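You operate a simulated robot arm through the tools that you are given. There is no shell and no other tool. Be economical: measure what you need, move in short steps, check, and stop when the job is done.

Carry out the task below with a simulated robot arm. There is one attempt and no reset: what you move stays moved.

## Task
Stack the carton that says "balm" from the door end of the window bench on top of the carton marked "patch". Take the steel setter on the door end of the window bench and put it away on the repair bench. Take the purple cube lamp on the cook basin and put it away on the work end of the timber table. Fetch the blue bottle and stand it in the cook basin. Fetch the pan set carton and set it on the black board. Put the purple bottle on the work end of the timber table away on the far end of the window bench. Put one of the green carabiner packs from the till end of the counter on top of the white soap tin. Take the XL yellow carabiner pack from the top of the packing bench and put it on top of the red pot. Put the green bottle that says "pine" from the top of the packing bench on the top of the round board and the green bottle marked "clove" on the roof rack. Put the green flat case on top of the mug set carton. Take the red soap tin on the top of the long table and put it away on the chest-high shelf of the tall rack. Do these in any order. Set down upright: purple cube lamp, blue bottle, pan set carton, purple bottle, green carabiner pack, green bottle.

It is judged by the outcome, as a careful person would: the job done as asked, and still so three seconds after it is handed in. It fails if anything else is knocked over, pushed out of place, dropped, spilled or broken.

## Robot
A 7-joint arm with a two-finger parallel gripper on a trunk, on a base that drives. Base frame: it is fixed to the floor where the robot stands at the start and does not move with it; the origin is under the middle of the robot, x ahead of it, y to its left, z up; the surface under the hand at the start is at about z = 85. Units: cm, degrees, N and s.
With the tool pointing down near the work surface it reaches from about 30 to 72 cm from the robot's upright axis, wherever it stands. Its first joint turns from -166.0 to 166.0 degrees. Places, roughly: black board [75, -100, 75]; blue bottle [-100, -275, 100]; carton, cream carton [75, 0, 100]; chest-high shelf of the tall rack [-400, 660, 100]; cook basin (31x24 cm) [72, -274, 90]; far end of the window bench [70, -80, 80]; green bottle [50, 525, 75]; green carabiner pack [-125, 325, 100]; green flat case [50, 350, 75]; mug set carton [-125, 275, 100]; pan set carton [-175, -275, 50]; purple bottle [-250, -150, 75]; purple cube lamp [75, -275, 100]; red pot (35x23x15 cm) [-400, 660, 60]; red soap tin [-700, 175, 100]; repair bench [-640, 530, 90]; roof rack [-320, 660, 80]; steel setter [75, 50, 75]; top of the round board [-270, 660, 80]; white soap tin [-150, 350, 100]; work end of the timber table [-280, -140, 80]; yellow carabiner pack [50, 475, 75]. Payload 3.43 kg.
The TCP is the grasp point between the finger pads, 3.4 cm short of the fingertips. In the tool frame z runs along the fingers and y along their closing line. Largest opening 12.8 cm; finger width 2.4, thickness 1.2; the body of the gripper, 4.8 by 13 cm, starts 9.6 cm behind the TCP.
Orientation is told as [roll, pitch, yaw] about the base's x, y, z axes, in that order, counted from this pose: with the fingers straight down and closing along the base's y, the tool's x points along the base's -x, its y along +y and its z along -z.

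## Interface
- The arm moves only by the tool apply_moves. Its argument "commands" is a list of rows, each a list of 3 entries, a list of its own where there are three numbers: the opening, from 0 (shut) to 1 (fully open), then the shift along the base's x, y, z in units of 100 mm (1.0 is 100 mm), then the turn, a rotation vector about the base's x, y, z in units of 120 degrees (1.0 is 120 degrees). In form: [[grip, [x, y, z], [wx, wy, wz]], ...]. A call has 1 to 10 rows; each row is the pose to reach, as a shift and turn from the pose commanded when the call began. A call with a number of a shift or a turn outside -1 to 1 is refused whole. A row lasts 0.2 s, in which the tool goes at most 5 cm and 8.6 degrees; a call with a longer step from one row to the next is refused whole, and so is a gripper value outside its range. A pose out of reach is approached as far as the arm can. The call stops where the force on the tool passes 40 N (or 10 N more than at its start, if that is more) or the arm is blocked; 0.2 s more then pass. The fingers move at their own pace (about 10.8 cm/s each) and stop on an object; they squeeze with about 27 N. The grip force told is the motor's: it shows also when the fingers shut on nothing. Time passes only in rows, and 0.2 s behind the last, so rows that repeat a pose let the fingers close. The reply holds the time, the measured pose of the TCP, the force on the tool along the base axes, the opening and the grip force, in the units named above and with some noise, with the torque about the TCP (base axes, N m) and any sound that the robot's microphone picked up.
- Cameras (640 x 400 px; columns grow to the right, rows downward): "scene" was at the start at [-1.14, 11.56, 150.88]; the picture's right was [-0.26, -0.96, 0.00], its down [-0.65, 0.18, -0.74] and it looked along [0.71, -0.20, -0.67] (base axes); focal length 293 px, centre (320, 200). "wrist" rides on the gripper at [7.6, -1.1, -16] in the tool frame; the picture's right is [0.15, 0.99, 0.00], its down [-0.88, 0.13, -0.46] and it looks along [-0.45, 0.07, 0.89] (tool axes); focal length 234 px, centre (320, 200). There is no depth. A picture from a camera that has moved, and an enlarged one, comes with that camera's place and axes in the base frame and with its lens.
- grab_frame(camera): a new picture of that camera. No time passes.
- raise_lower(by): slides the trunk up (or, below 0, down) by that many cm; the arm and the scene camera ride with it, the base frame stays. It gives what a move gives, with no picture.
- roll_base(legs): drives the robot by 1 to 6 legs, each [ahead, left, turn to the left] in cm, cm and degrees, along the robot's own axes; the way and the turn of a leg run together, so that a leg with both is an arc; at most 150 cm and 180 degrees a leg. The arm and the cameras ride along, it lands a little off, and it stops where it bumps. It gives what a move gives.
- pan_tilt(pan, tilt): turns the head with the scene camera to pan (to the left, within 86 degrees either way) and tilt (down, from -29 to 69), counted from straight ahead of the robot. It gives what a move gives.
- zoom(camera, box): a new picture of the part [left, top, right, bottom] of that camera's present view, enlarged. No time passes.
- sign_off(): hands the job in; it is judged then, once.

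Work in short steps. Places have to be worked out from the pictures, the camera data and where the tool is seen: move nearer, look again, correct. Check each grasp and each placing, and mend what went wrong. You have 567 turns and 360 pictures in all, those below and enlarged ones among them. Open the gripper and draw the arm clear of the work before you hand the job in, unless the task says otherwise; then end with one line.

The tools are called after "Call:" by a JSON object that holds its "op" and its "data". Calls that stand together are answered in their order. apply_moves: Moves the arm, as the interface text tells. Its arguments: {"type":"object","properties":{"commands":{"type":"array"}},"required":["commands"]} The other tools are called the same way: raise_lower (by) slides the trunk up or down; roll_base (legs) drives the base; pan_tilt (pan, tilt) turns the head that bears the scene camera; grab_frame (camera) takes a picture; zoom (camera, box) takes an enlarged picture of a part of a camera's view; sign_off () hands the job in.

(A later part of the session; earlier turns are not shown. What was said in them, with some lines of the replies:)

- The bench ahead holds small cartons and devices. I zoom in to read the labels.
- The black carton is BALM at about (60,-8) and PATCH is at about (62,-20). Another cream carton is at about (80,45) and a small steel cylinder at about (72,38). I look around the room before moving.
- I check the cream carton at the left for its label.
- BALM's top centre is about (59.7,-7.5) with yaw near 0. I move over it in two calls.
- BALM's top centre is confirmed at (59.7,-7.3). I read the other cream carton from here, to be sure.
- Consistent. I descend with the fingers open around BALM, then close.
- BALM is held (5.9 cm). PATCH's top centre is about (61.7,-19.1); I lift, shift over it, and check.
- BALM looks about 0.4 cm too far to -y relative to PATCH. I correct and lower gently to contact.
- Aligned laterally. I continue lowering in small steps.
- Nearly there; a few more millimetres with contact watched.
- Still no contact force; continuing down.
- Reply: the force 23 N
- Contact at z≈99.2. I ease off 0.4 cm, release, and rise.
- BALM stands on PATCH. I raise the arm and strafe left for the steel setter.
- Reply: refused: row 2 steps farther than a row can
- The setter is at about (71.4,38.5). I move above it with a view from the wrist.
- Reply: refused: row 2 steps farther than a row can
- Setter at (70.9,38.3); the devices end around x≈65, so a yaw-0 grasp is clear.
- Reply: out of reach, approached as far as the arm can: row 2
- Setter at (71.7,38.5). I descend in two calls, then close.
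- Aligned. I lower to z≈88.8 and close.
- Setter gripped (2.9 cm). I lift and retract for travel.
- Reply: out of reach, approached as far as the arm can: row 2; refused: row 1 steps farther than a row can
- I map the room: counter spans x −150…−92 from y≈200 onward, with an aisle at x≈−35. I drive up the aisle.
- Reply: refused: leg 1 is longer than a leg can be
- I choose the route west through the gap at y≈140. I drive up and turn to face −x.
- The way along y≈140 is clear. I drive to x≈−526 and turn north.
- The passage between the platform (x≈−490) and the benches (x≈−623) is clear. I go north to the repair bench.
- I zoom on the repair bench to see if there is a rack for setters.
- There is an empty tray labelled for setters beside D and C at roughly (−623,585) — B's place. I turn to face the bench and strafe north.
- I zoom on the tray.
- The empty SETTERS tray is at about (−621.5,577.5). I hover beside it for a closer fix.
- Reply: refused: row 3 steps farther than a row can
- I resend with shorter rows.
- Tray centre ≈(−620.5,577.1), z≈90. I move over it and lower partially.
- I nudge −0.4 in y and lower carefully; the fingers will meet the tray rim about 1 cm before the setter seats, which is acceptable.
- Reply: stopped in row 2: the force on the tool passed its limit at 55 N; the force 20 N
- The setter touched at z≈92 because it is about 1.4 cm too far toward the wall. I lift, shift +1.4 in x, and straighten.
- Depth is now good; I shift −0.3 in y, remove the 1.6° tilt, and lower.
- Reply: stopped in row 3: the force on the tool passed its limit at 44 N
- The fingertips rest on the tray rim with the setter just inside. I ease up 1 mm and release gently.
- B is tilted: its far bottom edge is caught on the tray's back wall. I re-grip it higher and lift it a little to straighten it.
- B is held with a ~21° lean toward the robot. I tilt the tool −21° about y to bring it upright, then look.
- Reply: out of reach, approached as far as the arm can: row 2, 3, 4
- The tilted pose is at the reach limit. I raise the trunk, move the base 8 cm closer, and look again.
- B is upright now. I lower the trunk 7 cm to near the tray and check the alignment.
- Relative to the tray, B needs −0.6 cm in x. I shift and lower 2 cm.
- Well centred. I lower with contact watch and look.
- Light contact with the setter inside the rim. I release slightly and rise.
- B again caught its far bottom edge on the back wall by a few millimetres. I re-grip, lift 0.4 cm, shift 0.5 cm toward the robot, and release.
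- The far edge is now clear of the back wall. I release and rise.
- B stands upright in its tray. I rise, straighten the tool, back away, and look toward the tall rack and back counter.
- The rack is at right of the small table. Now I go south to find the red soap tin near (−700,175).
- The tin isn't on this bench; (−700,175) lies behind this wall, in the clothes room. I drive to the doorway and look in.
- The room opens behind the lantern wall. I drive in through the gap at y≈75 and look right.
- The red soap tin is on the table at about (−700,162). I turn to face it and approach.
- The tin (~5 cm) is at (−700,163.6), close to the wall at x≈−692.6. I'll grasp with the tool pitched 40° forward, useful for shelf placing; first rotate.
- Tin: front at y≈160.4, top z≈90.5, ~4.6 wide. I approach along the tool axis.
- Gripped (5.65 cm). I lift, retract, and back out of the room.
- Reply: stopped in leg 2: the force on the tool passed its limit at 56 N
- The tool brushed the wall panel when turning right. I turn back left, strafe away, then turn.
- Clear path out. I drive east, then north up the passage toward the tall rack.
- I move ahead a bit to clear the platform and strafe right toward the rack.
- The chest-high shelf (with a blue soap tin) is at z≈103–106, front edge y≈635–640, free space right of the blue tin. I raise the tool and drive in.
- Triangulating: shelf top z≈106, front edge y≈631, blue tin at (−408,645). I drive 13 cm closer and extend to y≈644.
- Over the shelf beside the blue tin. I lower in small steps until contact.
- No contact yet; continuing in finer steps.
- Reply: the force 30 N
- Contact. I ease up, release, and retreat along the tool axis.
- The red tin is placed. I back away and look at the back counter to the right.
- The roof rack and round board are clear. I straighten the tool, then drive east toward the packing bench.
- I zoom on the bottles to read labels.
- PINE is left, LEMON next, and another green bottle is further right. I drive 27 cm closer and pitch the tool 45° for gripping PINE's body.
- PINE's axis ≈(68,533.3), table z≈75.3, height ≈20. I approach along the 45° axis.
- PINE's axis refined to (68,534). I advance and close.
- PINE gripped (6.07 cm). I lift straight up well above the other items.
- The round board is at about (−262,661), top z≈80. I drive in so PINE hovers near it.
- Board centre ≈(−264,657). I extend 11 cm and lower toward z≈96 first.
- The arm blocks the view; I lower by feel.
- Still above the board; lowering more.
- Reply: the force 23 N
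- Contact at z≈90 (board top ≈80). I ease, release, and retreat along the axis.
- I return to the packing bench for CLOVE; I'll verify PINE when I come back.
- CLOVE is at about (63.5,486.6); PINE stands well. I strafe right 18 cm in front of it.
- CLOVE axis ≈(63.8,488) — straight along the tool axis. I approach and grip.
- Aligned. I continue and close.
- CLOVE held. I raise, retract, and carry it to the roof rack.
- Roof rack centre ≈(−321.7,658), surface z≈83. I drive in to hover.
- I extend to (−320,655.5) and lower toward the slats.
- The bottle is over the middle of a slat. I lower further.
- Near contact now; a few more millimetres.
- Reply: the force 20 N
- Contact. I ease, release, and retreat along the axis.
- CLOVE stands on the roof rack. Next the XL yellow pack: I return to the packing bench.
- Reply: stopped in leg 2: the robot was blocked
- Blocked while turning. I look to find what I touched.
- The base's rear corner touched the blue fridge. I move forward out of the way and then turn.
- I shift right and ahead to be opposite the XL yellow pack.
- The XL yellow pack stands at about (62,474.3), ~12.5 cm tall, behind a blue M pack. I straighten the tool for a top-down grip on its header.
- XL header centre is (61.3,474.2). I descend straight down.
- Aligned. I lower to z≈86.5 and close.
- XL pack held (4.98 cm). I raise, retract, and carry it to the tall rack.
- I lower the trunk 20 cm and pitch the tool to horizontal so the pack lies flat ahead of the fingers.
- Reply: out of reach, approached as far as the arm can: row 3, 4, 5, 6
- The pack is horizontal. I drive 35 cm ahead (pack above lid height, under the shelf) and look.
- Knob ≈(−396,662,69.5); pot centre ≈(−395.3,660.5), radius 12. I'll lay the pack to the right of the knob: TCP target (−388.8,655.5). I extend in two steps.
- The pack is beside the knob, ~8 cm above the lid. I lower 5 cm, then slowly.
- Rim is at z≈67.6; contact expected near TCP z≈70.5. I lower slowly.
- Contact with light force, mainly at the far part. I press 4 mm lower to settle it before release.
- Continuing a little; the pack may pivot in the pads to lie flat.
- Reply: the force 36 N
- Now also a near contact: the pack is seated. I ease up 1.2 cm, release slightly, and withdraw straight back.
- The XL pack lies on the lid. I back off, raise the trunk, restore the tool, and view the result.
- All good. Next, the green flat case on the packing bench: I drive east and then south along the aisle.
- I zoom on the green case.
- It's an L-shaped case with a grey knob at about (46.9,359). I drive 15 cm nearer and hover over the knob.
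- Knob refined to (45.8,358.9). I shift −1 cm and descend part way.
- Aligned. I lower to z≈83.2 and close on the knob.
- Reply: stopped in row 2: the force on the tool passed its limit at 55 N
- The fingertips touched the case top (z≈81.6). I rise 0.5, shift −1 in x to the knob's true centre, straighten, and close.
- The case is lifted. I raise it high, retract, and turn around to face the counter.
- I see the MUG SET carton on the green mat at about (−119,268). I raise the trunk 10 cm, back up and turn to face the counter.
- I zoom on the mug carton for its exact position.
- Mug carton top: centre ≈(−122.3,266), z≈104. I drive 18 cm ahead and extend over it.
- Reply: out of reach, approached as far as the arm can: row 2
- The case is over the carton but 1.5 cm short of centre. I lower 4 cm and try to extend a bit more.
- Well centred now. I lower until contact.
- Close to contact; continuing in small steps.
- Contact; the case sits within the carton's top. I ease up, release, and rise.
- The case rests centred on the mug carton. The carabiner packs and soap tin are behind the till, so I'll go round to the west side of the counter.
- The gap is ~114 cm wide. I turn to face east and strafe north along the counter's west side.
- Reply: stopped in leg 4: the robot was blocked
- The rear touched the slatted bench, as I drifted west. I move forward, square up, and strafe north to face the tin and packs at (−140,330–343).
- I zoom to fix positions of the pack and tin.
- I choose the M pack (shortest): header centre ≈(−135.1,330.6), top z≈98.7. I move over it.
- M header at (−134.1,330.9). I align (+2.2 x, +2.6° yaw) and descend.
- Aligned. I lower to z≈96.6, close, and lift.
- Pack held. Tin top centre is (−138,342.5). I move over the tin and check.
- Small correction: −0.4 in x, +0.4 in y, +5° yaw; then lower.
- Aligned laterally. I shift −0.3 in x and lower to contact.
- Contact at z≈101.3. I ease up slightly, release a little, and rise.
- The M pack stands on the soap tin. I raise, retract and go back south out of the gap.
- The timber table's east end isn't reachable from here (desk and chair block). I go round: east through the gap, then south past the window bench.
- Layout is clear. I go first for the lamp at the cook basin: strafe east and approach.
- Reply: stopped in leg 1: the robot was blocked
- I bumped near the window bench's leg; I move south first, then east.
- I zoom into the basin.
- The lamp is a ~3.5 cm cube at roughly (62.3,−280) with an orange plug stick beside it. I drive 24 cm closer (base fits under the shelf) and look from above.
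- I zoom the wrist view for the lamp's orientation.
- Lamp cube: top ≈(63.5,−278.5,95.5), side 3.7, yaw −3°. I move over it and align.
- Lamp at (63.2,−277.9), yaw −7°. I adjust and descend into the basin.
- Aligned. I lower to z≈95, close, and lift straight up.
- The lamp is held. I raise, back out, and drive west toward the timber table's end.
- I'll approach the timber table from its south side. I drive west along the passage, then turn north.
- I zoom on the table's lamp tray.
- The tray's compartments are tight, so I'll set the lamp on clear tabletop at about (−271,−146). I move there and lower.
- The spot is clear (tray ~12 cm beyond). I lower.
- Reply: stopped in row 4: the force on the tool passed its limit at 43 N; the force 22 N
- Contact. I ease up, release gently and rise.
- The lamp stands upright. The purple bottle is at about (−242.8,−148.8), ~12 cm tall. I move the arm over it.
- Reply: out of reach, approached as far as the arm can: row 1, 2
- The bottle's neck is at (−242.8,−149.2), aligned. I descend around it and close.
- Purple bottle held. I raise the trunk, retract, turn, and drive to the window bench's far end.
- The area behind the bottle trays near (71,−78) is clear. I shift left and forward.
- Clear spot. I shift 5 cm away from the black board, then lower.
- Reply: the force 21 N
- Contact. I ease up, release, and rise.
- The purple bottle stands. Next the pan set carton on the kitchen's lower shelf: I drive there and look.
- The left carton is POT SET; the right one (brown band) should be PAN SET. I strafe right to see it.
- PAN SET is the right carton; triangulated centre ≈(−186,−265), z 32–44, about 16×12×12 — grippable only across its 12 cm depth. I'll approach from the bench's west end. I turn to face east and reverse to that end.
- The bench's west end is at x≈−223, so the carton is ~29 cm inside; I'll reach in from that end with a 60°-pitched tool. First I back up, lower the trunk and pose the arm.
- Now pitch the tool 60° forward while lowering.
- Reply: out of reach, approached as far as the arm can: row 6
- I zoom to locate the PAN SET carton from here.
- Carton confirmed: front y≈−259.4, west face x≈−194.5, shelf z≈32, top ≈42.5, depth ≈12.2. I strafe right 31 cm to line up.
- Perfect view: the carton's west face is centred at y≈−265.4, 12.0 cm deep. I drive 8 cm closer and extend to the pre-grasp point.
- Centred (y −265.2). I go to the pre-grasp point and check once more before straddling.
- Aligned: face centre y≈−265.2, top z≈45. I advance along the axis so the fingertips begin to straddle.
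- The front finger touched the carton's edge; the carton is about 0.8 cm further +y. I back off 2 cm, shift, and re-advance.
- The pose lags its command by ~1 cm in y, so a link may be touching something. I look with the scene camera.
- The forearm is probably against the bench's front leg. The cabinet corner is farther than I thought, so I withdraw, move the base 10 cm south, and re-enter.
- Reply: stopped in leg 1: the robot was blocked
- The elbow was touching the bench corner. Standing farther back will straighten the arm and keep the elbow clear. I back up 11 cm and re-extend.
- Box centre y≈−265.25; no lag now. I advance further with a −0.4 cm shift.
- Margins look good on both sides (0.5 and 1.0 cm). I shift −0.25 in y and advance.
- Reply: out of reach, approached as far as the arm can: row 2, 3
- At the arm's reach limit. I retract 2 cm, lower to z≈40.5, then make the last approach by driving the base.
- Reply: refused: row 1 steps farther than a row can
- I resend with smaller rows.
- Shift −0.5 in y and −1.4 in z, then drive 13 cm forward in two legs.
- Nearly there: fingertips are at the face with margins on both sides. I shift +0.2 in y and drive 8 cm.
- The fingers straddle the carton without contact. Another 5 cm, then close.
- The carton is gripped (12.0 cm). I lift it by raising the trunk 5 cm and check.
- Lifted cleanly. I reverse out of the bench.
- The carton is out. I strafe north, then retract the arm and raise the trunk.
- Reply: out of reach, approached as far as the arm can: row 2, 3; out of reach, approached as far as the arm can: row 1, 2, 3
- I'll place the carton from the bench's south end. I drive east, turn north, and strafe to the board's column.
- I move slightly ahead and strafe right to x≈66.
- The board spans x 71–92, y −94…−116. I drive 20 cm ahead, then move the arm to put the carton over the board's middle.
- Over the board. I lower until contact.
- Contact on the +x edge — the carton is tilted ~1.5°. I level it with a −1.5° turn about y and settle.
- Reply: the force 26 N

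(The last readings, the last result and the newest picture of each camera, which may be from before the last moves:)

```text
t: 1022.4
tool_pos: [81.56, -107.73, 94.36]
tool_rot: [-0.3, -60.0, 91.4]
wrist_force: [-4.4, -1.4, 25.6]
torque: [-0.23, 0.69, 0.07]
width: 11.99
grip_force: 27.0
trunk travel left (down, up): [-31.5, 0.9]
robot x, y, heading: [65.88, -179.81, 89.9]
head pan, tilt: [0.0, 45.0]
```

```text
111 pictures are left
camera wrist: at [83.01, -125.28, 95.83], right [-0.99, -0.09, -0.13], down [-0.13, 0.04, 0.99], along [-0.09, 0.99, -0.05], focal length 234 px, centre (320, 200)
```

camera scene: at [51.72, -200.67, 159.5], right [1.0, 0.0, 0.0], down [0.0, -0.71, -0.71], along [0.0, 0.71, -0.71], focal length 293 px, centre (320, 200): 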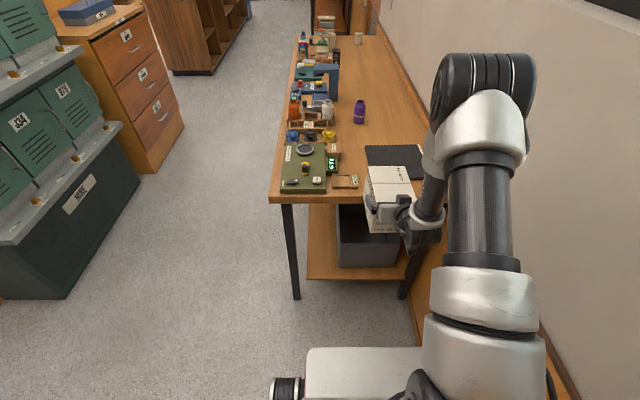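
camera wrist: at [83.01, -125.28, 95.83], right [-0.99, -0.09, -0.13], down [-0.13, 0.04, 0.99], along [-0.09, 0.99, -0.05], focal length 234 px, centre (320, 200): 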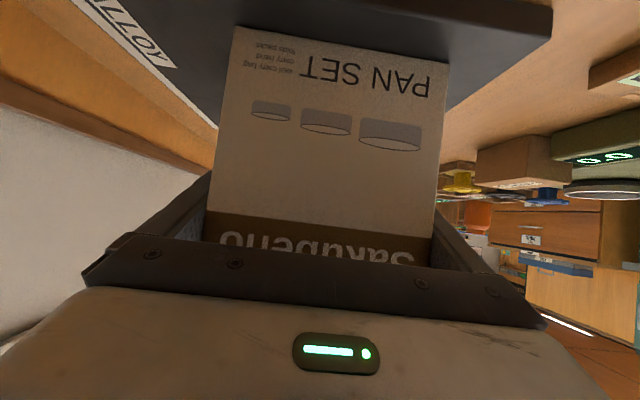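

Seated on the board. I ease up, open fully, and withdraw along the tool axis.

Call:
{"op": "apply_moves", "data": {"commands": [[0, [0, 0, 0.02], [0, 0.003, 0]], [1, [0, 0, 0.02], [0, 0.003, 0]], [1, [0, 0, 0.02], [0, 0.003, 0]], [1, [0, 0, 0.02], [0, 0.003, 0]]]}}

Call:
{"op": "grab_frame", "data": {"camera": "wrist"}}

```text
t: 1023.4
tool_pos: [81.61, -107.7, 94.31]
tool_rot: [0.5, -59.7, 90.8]
wrist_force: [0.8, -0.4, -0.5]
torque: [0.01, -0.02, -0.04]
width: 12.79
grip_force: 0.0
trunk travel left (down, up): [-31.5, 0.9]
robot x, y, heading: [65.79, -179.34, 89.6]
head pan, tilt: [0.0, 45.0]
```

```text
110 pictures are left
camera wrist: at [83.12, -125.23, 95.78], right [-0.99, -0.09, -0.12], down [-0.13, 0.05, 0.99], along [-0.09, 0.99, -0.06], focal length 234 px, centre (320, 200)
```

wrist: 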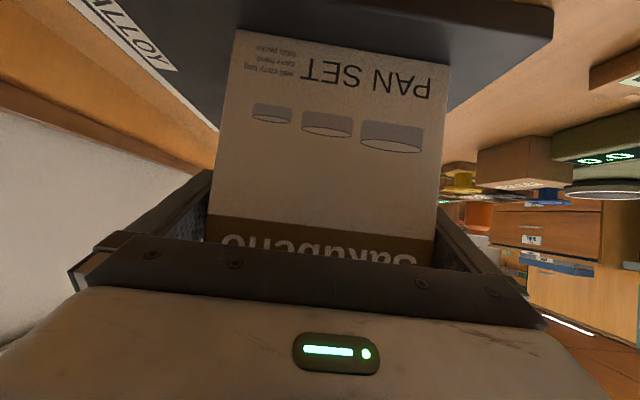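

Free. I withdraw slowly along the axis.

Call:
{"op": "apply_moves", "data": {"commands": [[1, [0, -0.2, 0.08], [0, 0, 0]], [1, [0, -0.4, 0.18], [0, 0, 0]], [1, [0, -0.6, 0.3], [0, 0, 0]], [1, [0, -0.8, 0.42], [0, 0, 0]], [1, [0, -1.0, 0.55], [0, 0, 0]]]}}

Call:
{"op": "roll_base", "data": {"legs": [[-15, 0, 0]]}}

Call:
{"op": "grab_frame", "data": {"camera": "wrist"}}

Call:
{"op": "zoom", "data": {"camera": "scene", "box": [280, 60, 480, 260]}}

```text
t: 1024.6
tool_pos: [81.7, -117.79, 99.96]
tool_rot: [0.3, -59.8, 90.8]
wrist_force: [-0.7, -0.8, 0.2]
torque: [-0.03, -0.01, -0.03]
width: 12.78
grip_force: 0.1
trunk travel left (down, up): [-31.5, 0.9]
robot x, y, heading: [66.0, -179.82, 89.3]
head pan, tilt: [0.0, 45.0]
```

```text
t: 1026.0
tool_pos: [81.67, -132.64, 99.93]
tool_rot: [0.4, -59.9, 90.8]
wrist_force: [0.9, -0.4, -1.5]
torque: [-0.01, 0.0, -0.01]
width: 12.79
grip_force: 0.1
trunk travel left (down, up): [-31.5, 0.9]
robot x, y, heading: [66.3, -194.57, 89.8]
head pan, tilt: [0.0, 45.0]
```

```text
109 pictures are left
camera wrist: at [83.09, -150.15, 101.37], right [-0.99, -0.09, -0.12], down [-0.13, 0.05, 0.99], along [-0.09, 0.99, -0.06], focal length 234 px, centre (320, 200)
```

wrist: 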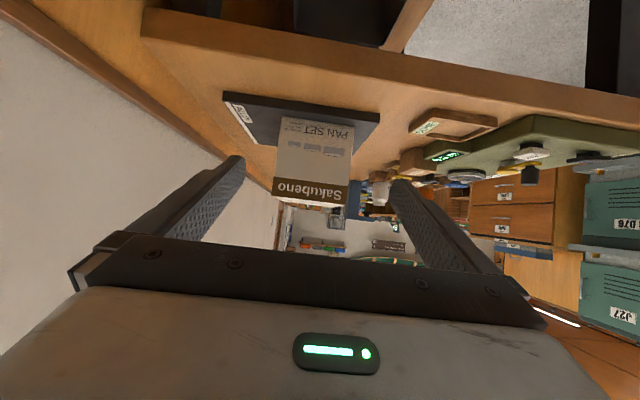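

```text
2.00 times, centred on (380, 160) of scene
camera zoom: at [51.71, -195.48, 159.5], right [1.0, -0.01, 0.0], down [0.0, -0.71, -0.71], along [0.0, 0.71, -0.71], focal length 586 px, centre (200, 280)
```

zoom: 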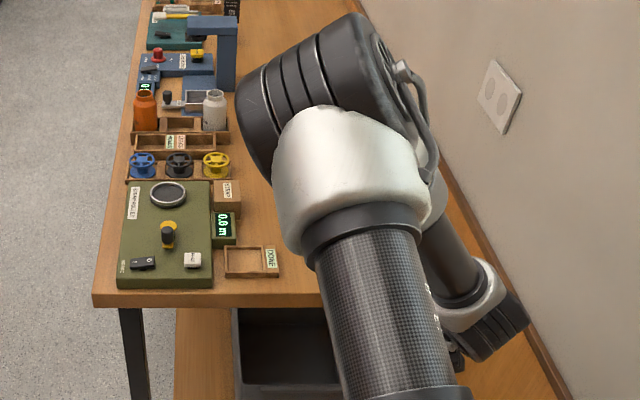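

The PAN SET carton stands on the black board. Last: the blue bottle. I set the pitch to 45°, then turn around to face the kitchen bench.

Call:
{"op": "apply_moves", "data": {"commands": [[0.9, [-0.2, 0, 0.15], [-0.06, 0, 0]], [0.9, [-0.5, 0, 0.3], [-0.125, 0, 0]], [0.9, [-0.9, 0, 0.5], [-0.125, 0, 0]]]}}

Call:
{"op": "roll_base", "data": {"legs": [[0, 70, 0], [18, 0, 0], [0, 0, 180], [0, -85, 0]]}}

Call:
{"op": "pan_tilt", "data": {"pan": 0, "tilt": 40}}

Call:
{"op": "grab_frame", "data": {"camera": "scene"}}

Call:
{"op": "grab_frame", "data": {"camera": "wrist"}}

```text
t: 1026.8
tool_pos: [72.62, -132.6, 104.88]
tool_rot: [0.5, -44.7, 90.5]
wrist_force: [-0.2, 0.1, -0.6]
torque: [0.01, 0.02, 0.01]
width: 11.51
grip_force: 0.0
trunk travel left (down, up): [-31.5, 0.9]
robot x, y, heading: [65.59, -194.3, 89.7]
head pan, tilt: [0.0, 45.0]
```

```text
t: 1050.6
tool_pos: [-95.58, -235.86, 104.8]
tool_rot: [0.6, -44.7, -90.2]
wrist_force: [0.6, 0.3, -0.3]
torque: [0.01, 0.06, 0.0]
width: 11.54
grip_force: 0.0
trunk travel left (down, up): [-31.5, 0.9]
robot x, y, heading: [-88.04, -174.63, -91.0]
head pan, tilt: [0.0, 45.0]
```

```text
t: 1051.3
tool_pos: [-95.55, -235.96, 105.02]
tool_rot: [0.6, -44.8, -90.2]
wrist_force: [-0.8, -0.1, -0.5]
torque: [-0.02, 0.02, -0.02]
width: 11.53
grip_force: 0.1
trunk travel left (down, up): [-31.5, 0.9]
robot x, y, heading: [-88.14, -174.1, -91.2]
head pan, tilt: [0.0, 40.0]
```

```text
107 pictures are left
camera scene: at [-74.17, -174.2, 160.22], right [-1.0, 0.02, 0.0], down [0.01, 0.64, -0.77], along [-0.02, -0.77, -0.64], focal length 293 px, centre (320, 200)
```

scene: 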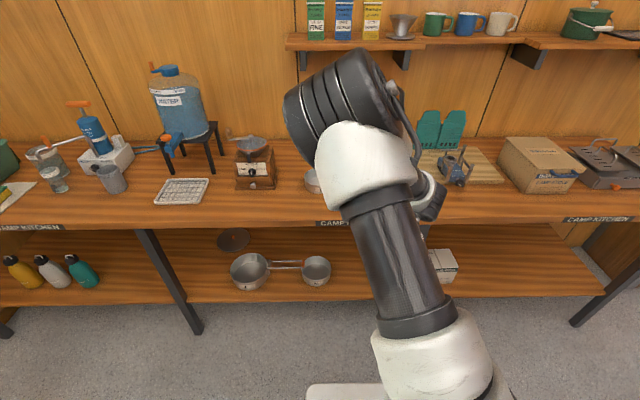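

```text
106 pictures are left
camera wrist: at [-96.69, -219.25, 110.89], right [0.99, 0.11, -0.1], down [0.12, -0.3, 0.94], along [0.07, -0.95, -0.31], focal length 234 px, centre (320, 200)
```

wrist: 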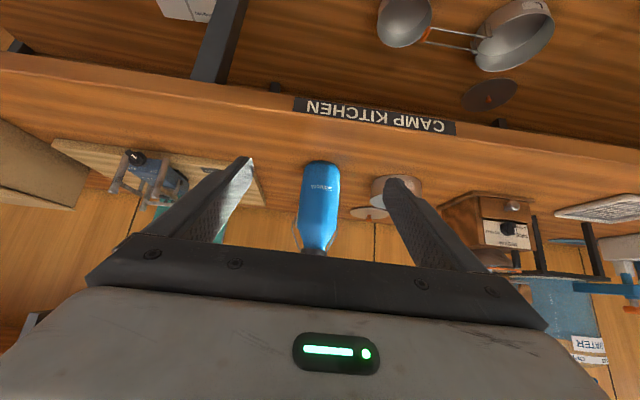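

The blue bottle's axis is ≈(−94,−265). I raise a bit, drive 16 cm closer, and check.

Call:
{"op": "apply_moves", "data": {"commands": [[0.8, [0.1, 0.1, 0.4], [0, 0, 0]], [0.8, [0.16, 0.1, 0.7], [0, 0, 0]]]}}

Call:
{"op": "roll_base", "data": {"legs": [[17, 0, 0]]}}

Call:
{"op": "grab_frame", "data": {"camera": "wrist"}}

```text
t: 1051.9
tool_pos: [-93.95, -234.84, 111.91]
tool_rot: [0.6, -44.9, -90.4]
wrist_force: [0.2, 1.0, -0.3]
torque: [-0.02, -0.01, -0.01]
width: 10.24
grip_force: 0.0
trunk travel left (down, up): [-31.5, 0.9]
robot x, y, heading: [-88.25, -174.01, -91.3]
head pan, tilt: [0.0, 40.0]
```

```text
t: 1053.4
tool_pos: [-94.2, -251.87, 111.8]
tool_rot: [0.7, -44.7, -90.4]
wrist_force: [-0.9, -0.3, -0.2]
torque: [0.02, 0.02, -0.04]
width: 10.25
grip_force: 0.1
trunk travel left (down, up): [-31.5, 0.9]
robot x, y, heading: [-88.62, -191.25, -91.6]
head pan, tilt: [0.0, 40.0]
```

```text
105 pictures are left
camera wrist: at [-95.44, -235.26, 117.86], right [0.99, 0.11, -0.1], down [0.12, -0.3, 0.94], along [0.07, -0.95, -0.31], focal length 234 px, centre (320, 200)
```

wrist: 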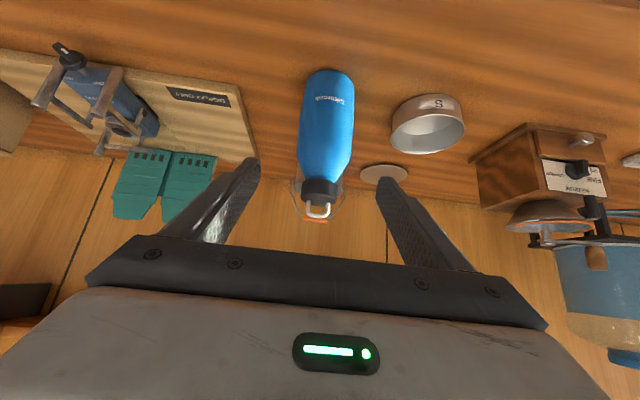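

Axis ≈(−93.6,−265.5), body ~7 cm. I approach along the axis and grip.

Call:
{"op": "apply_moves", "data": {"commands": [[0.8, [0.03, -0.33, -0.32], [0, 0, 0]], [0.8, [0.05, -0.66, -0.64], [0, 0, 0]], [0.8, [0.06, -0.98, -0.95], [0, 0, 0]]]}}

Call:
{"op": "apply_moves", "data": {"commands": [[0.8, [0, -0.2, -0.15], [0, 0, 0]], [0.8, [0, -0.36, -0.26], [0, 0, 0]], [0, [0, -0.36, -0.26], [0, 0, 0]], [0, [0, -0.36, -0.26], [0, 0, 0]], [0, [0, -0.36, -0.26], [0, 0, 0]]]}}

Call:
{"op": "apply_moves", "data": {"commands": [[0, [0, 0, 0.15], [0, 0, 0]], [0, [0, 0, 0.5], [0, 0, 0]], [0, [0, 0, 1.0], [0, 0, 0]]]}}

Call:
{"op": "grab_frame", "data": {"camera": "wrist"}}

```text
t: 1054.2
tool_pos: [-93.67, -261.65, 102.53]
tool_rot: [0.6, -44.8, -90.4]
wrist_force: [0.1, -0.7, 0.0]
torque: [-0.01, -0.01, 0.01]
width: 10.25
grip_force: 0.0
trunk travel left (down, up): [-31.5, 0.9]
robot x, y, heading: [-88.25, -191.08, -91.4]
head pan, tilt: [0.0, 40.0]
```

```text
t: 1055.4
tool_pos: [-93.59, -265.3, 99.67]
tool_rot: [0.7, -44.7, -90.2]
wrist_force: [0.0, 0.9, 0.4]
torque: [0.02, 0.0, 0.02]
width: 7.74
grip_force: 27.3
trunk travel left (down, up): [-31.5, 0.9]
robot x, y, heading: [-88.35, -191.57, -91.1]
head pan, tilt: [0.0, 40.0]
```

```text
t: 1056.2
tool_pos: [-93.7, -265.36, 109.69]
tool_rot: [0.8, -44.7, -90.4]
wrist_force: [0.5, 0.0, -1.6]
torque: [-0.03, 0.01, -0.03]
width: 7.75
grip_force: 27.1
trunk travel left (down, up): [-31.5, 0.9]
robot x, y, heading: [-88.33, -191.13, -91.3]
head pan, tilt: [0.0, 40.0]
```

```text
104 pictures are left
camera wrist: at [-94.82, -248.53, 115.72], right [0.99, 0.1, -0.09], down [0.12, -0.3, 0.94], along [0.07, -0.95, -0.31], focal length 234 px, centre (320, 200)
```

wrist: 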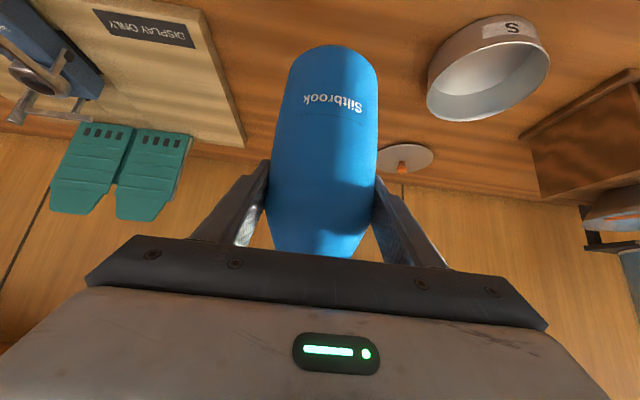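

The bottle is held. I raise and retract it, back off slightly, and strafe east to the basin.

Call:
{"op": "apply_moves", "data": {"commands": [[0, [0, 0.2, 0.4], [0, 0, 0]], [0, [0, 0.5, 0.7], [0, 0, 0]], [0, [0, 0.8, 0.8], [0, 0, 0]]]}}

Call:
{"op": "roll_base", "data": {"legs": [[-16, 0, 1.2], [0, 150, 0], [0, 10, 0]]}}

Call:
{"op": "grab_frame", "data": {"camera": "wrist"}}

Call:
{"op": "grab_frame", "data": {"camera": "scene"}}

```text
t: 1057.0
tool_pos: [-93.65, -257.19, 117.79]
tool_rot: [0.6, -44.8, -90.3]
wrist_force: [0.4, 0.3, -1.2]
torque: [0.02, 0.0, -0.01]
width: 7.74
grip_force: 26.8
trunk travel left (down, up): [-31.5, 0.9]
robot x, y, heading: [-88.56, -191.23, -91.4]
head pan, tilt: [0.0, 40.0]
```

```text
t: 1073.7
tool_pos: [67.06, -241.62, 117.77]
tool_rot: [0.6, -44.7, -89.6]
wrist_force: [0.4, -0.2, -1.1]
torque: [-0.04, 0.02, -0.03]
width: 7.69
grip_force: 26.7
trunk travel left (down, up): [-31.5, 0.9]
robot x, y, heading: [71.55, -175.32, -90.3]
head pan, tilt: [0.0, 40.0]
```

```text
103 pictures are left
camera wrist: at [65.64, -224.96, 123.73], right [0.99, 0.12, -0.1], down [0.13, -0.3, 0.94], along [0.09, -0.95, -0.31], focal length 234 px, centre (320, 200)
```

wrist: 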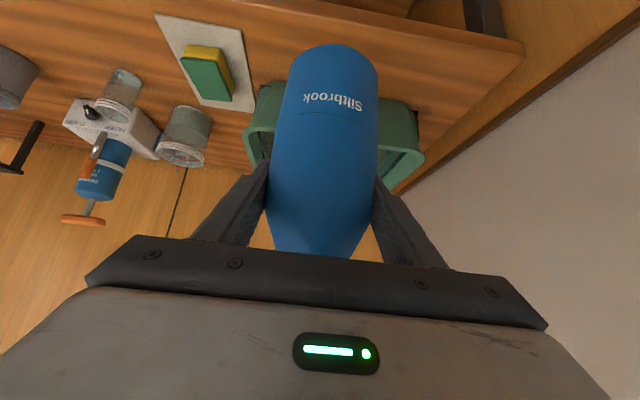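

```text
102 pictures are left
camera scene: at [85.26, -175.2, 160.22], right [-1.0, 0.01, 0.0], down [0.0, 0.64, -0.77], along [0.0, -0.77, -0.64], focal length 293 px, centre (320, 200)
```

scene: 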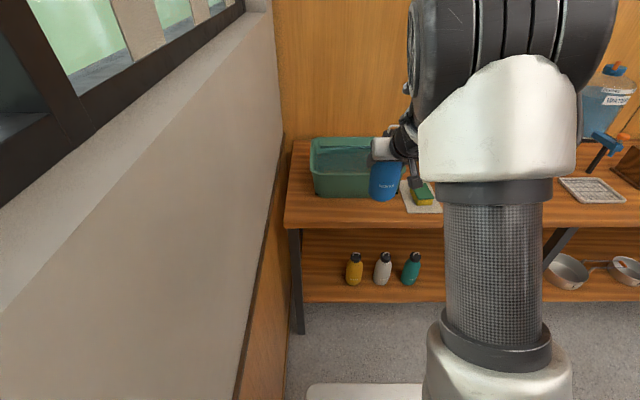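

I drive 25 cm ahead (bottle above the rim), then position over the basin's clear area.

Call:
{"op": "roll_base", "data": {"legs": [[25, 0, 0]]}}

Call:
{"op": "apply_moves", "data": {"commands": [[0, [0.3, -0.15, 0], [0, 0, 0]], [0, [0.6, -0.3, 0], [0, 0, 0]], [0, [0.85, -0.5, 0], [0, 0, 0]]]}}

Call:
{"op": "grab_frame", "data": {"camera": "wrist"}}

Call:
{"op": "grab_frame", "data": {"camera": "scene"}}

```text
t: 1075.5
tool_pos: [66.98, -266.32, 117.85]
tool_rot: [0.7, -44.8, -89.5]
wrist_force: [0.1, 0.2, -1.1]
torque: [0.0, -0.01, 0.0]
width: 7.71
grip_force: 26.7
trunk travel left (down, up): [-31.5, 0.9]
robot x, y, heading: [71.29, -200.34, -90.2]
head pan, tilt: [0.0, 40.0]
```

```text
t: 1076.3
tool_pos: [75.54, -271.27, 117.74]
tool_rot: [0.7, -44.8, -89.4]
wrist_force: [-0.4, 0.2, -1.1]
torque: [0.02, 0.0, 0.0]
width: 7.71
grip_force: 27.0
trunk travel left (down, up): [-31.5, 0.9]
robot x, y, heading: [70.96, -200.05, -90.3]
head pan, tilt: [0.0, 40.0]
```

```text
101 pictures are left
camera wrist: at [74.08, -254.68, 123.69], right [0.99, 0.12, -0.1], down [0.13, -0.3, 0.94], along [0.09, -0.95, -0.31], focal length 234 px, centre (320, 200)
```

wrist: 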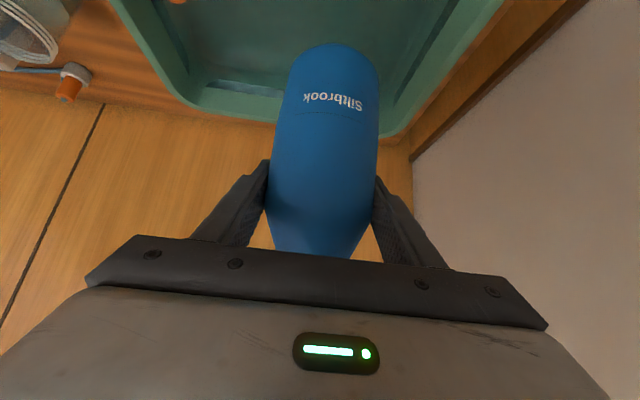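

```text
100 pictures are left
camera scene: at [85.14, -199.86, 160.22], right [-1.0, 0.0, 0.0], down [0.0, 0.64, -0.77], along [0.0, -0.77, -0.64], focal length 293 px, centre (320, 200)
```

scene: 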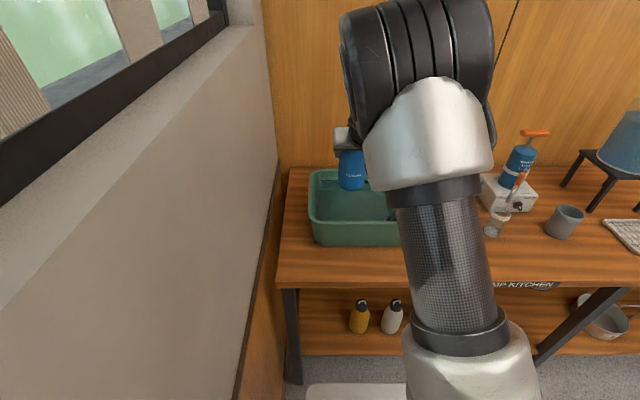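

The bottle is over clear basin floor with the hand clear of the rim. I lower 13 cm, then slowly.

Call:
{"op": "apply_moves", "data": {"commands": [[0, [0, 0, -0.4], [0, 0, 0]], [0, [0, 0, -0.8], [0, 0, 0]], [0, [0, 0, -1.0], [0, 0, 0]]]}}

Call:
{"op": "apply_moves", "data": {"commands": [[0, [0, 0, -0.15], [0, 0, 0]], [0, [0, 0, -0.3], [0, 0, 0]], [0, [0, 0, -0.4], [0, 0, 0]]]}}

Call:
{"op": "grab_frame", "data": {"camera": "wrist"}}

```text
t: 1077.1
tool_pos: [75.44, -271.42, 107.69]
tool_rot: [0.6, -44.8, -89.4]
wrist_force: [0.8, 0.3, -0.6]
torque: [-0.04, -0.02, 0.01]
width: 7.69
grip_force: 27.4
trunk travel left (down, up): [-31.5, 0.9]
robot x, y, heading: [71.27, -200.0, -90.6]
head pan, tilt: [0.0, 40.0]
```

```text
t: 1077.9
tool_pos: [75.41, -271.43, 103.76]
tool_rot: [0.6, -44.8, -89.5]
wrist_force: [0.2, -0.4, -0.8]
torque: [0.03, 0.01, -0.03]
width: 7.69
grip_force: 27.1
trunk travel left (down, up): [-31.5, 0.9]
robot x, y, heading: [71.2, -200.28, -90.1]
head pan, tilt: [0.0, 40.0]
```

```text
99 pictures are left
camera wrist: at [74.02, -254.74, 109.74], right [0.99, 0.12, -0.1], down [0.13, -0.3, 0.94], along [0.09, -0.95, -0.31], focal length 234 px, centre (320, 200)
```

wrist: 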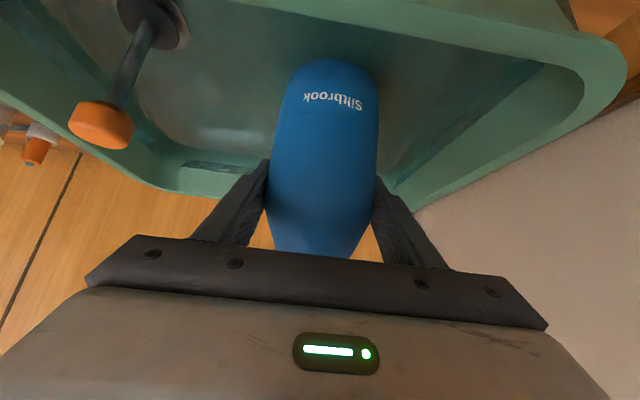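

I continue lowering slowly to the floor.

Call:
{"op": "apply_moves", "data": {"commands": [[0, [0, 0, -0.06], [0, 0, 0]], [0, [0, 0, -0.12], [0, 0, 0]], [0, [0, 0, -0.17], [0, 0, 0]], [0, [0, 0, -0.22], [0, 0, 0]]]}}

Call:
{"op": "apply_moves", "data": {"commands": [[0, [0, 0, -0.03], [0, 0, 0]], [0, [0, 0, -0.06], [0, 0, 0]], [0, [0, 0, -0.09], [0, 0, 0]]]}}

```text
t: 1078.9
tool_pos: [75.35, -271.43, 101.9]
tool_rot: [0.7, -45.2, -89.5]
wrist_force: [0.4, 3.4, 15.0]
torque: [0.49, 0.41, -0.05]
width: 7.7
grip_force: 26.5
trunk travel left (down, up): [-31.5, 0.9]
robot x, y, heading: [71.38, -200.17, -90.3]
head pan, tilt: [0.0, 40.0]
```

```text
t: 1079.7
tool_pos: [75.49, -271.28, 101.01]
tool_rot: [0.6, -45.2, -89.3]
wrist_force: [3.2, -3.6, 25.4]
torque: [0.0, 0.0, -0.02]
width: 7.79
grip_force: 26.7
trunk travel left (down, up): [-31.5, 0.9]
robot x, y, heading: [71.08, -200.13, -90.4]
head pan, tilt: [0.0, 40.0]
```

Contact made. I ease up, release, and withdraw along the axis.

Call:
{"op": "apply_moves", "data": {"commands": [[0, [0, 0, 0.05], [0, 0, 0]], [0.8, [0, 0, 0.05], [0, 0, 0]], [0.8, [0, 0, 0.05], [0, 0, 0]], [0.8, [0, 0, 0.05], [0, 0, 0]]]}}

Call:
{"op": "grab_frame", "data": {"camera": "wrist"}}

```text
t: 1080.7
tool_pos: [75.48, -271.23, 101.13]
tool_rot: [0.7, -44.7, -89.5]
wrist_force: [0.7, -0.1, -0.4]
torque: [0.0, 0.05, 0.0]
width: 10.24
grip_force: 0.0
trunk travel left (down, up): [-31.5, 0.9]
robot x, y, heading: [71.35, -199.71, -90.4]
head pan, tilt: [0.0, 40.0]
```

```text
98 pictures are left
camera wrist: at [74.05, -254.6, 107.05], right [0.99, 0.12, -0.09], down [0.13, -0.3, 0.94], along [0.09, -0.95, -0.32], focal length 234 px, centre (320, 200)
```

wrist: 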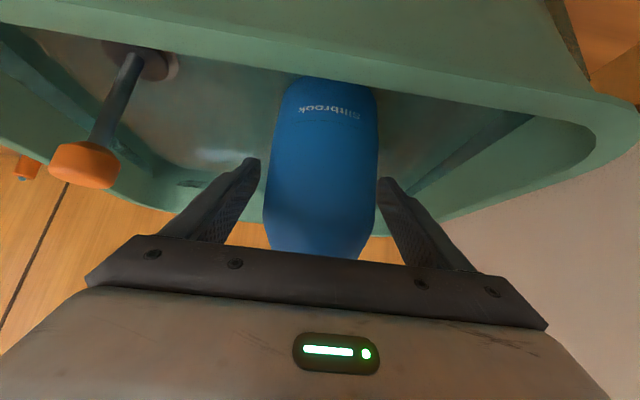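

The bottle stands free. I withdraw along the axis.

Call:
{"op": "apply_moves", "data": {"commands": [[0.8, [0, 0.25, 0.28], [0, 0, 0]], [0.8, [0, 0.55, 0.6], [0, 0, 0]], [0.8, [0, 0.8, 0.95], [0, 0, 0]]]}}

Call:
{"op": "apply_moves", "data": {"commands": [[0.8, [0, 0.3, 0.2], [0, 0, 0]], [0.8, [0, 0.7, 0.4], [0, 0, 0]]]}}

Call:
{"op": "roll_base", "data": {"legs": [[-22, 0, 0]]}}

Call:
{"op": "grab_frame", "data": {"camera": "wrist"}}

Call:
{"op": "grab_frame", "data": {"camera": "scene"}}

```text
t: 1081.5
tool_pos: [75.46, -262.95, 110.56]
tool_rot: [0.8, -44.8, -89.5]
wrist_force: [-0.6, -0.1, -0.1]
torque: [-0.01, -0.01, 0.02]
width: 10.22
grip_force: 0.1
trunk travel left (down, up): [-31.5, 0.9]
robot x, y, heading: [71.56, -199.89, -90.3]
head pan, tilt: [0.0, 40.0]
```

```text
t: 1082.1
tool_pos: [75.48, -256.03, 114.78]
tool_rot: [0.6, -44.8, -89.4]
wrist_force: [0.2, -0.3, -0.4]
torque: [-0.01, -0.01, -0.01]
width: 10.25
grip_force: 0.1
trunk travel left (down, up): [-31.5, 0.9]
robot x, y, heading: [71.32, -199.89, -90.4]
head pan, tilt: [0.0, 40.0]
```

```text
t: 1083.8
tool_pos: [75.67, -234.12, 114.77]
tool_rot: [0.6, -44.8, -89.4]
wrist_force: [0.3, -0.2, 0.3]
torque: [-0.03, 0.02, 0.0]
width: 10.24
grip_force: 0.1
trunk travel left (down, up): [-31.5, 0.9]
robot x, y, heading: [71.26, -177.7, -90.3]
head pan, tilt: [0.0, 40.0]
```

```text
97 pictures are left
camera wrist: at [74.2, -217.46, 120.73], right [0.99, 0.12, -0.1], down [0.13, -0.3, 0.94], along [0.09, -0.95, -0.31], focal length 234 px, centre (320, 200)
```

wrist: 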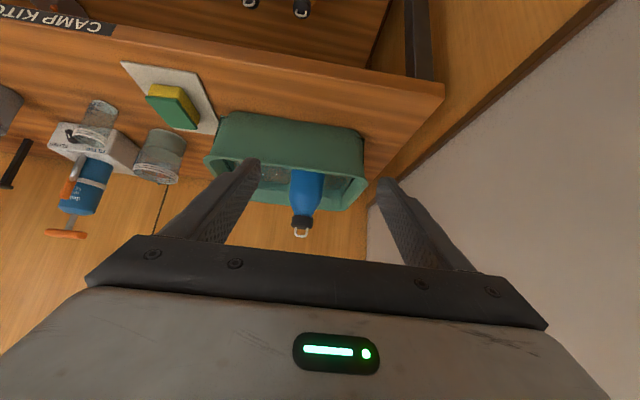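

```text
96 pictures are left
camera scene: at [85.21, -177.67, 160.22], right [-1.0, 0.0, 0.0], down [0.0, 0.64, -0.77], along [0.0, -0.77, -0.64], focal length 293 px, centre (320, 200)
```

scene: 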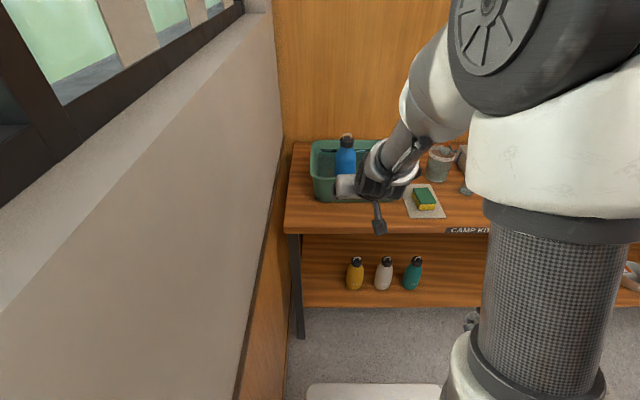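

The blue bottle stands upright in the basin, the gripper is open and the arm is clear of everything. All the placements were checked in pictures, so I hand in.

Call:
{"op": "sign_off", "data": {}}

```text
The job is handed in.
```

I did every move in the task, checked each placement in the pictures when I made it (PINE on a later pass), and have handed the job in. On the way, the base bumped the fridge, the slatted bench, the window bench leg and a stock cabinet, and the arm touched a wall panel and the kitchen bench corner; I saw nothing displaced in later pictures.
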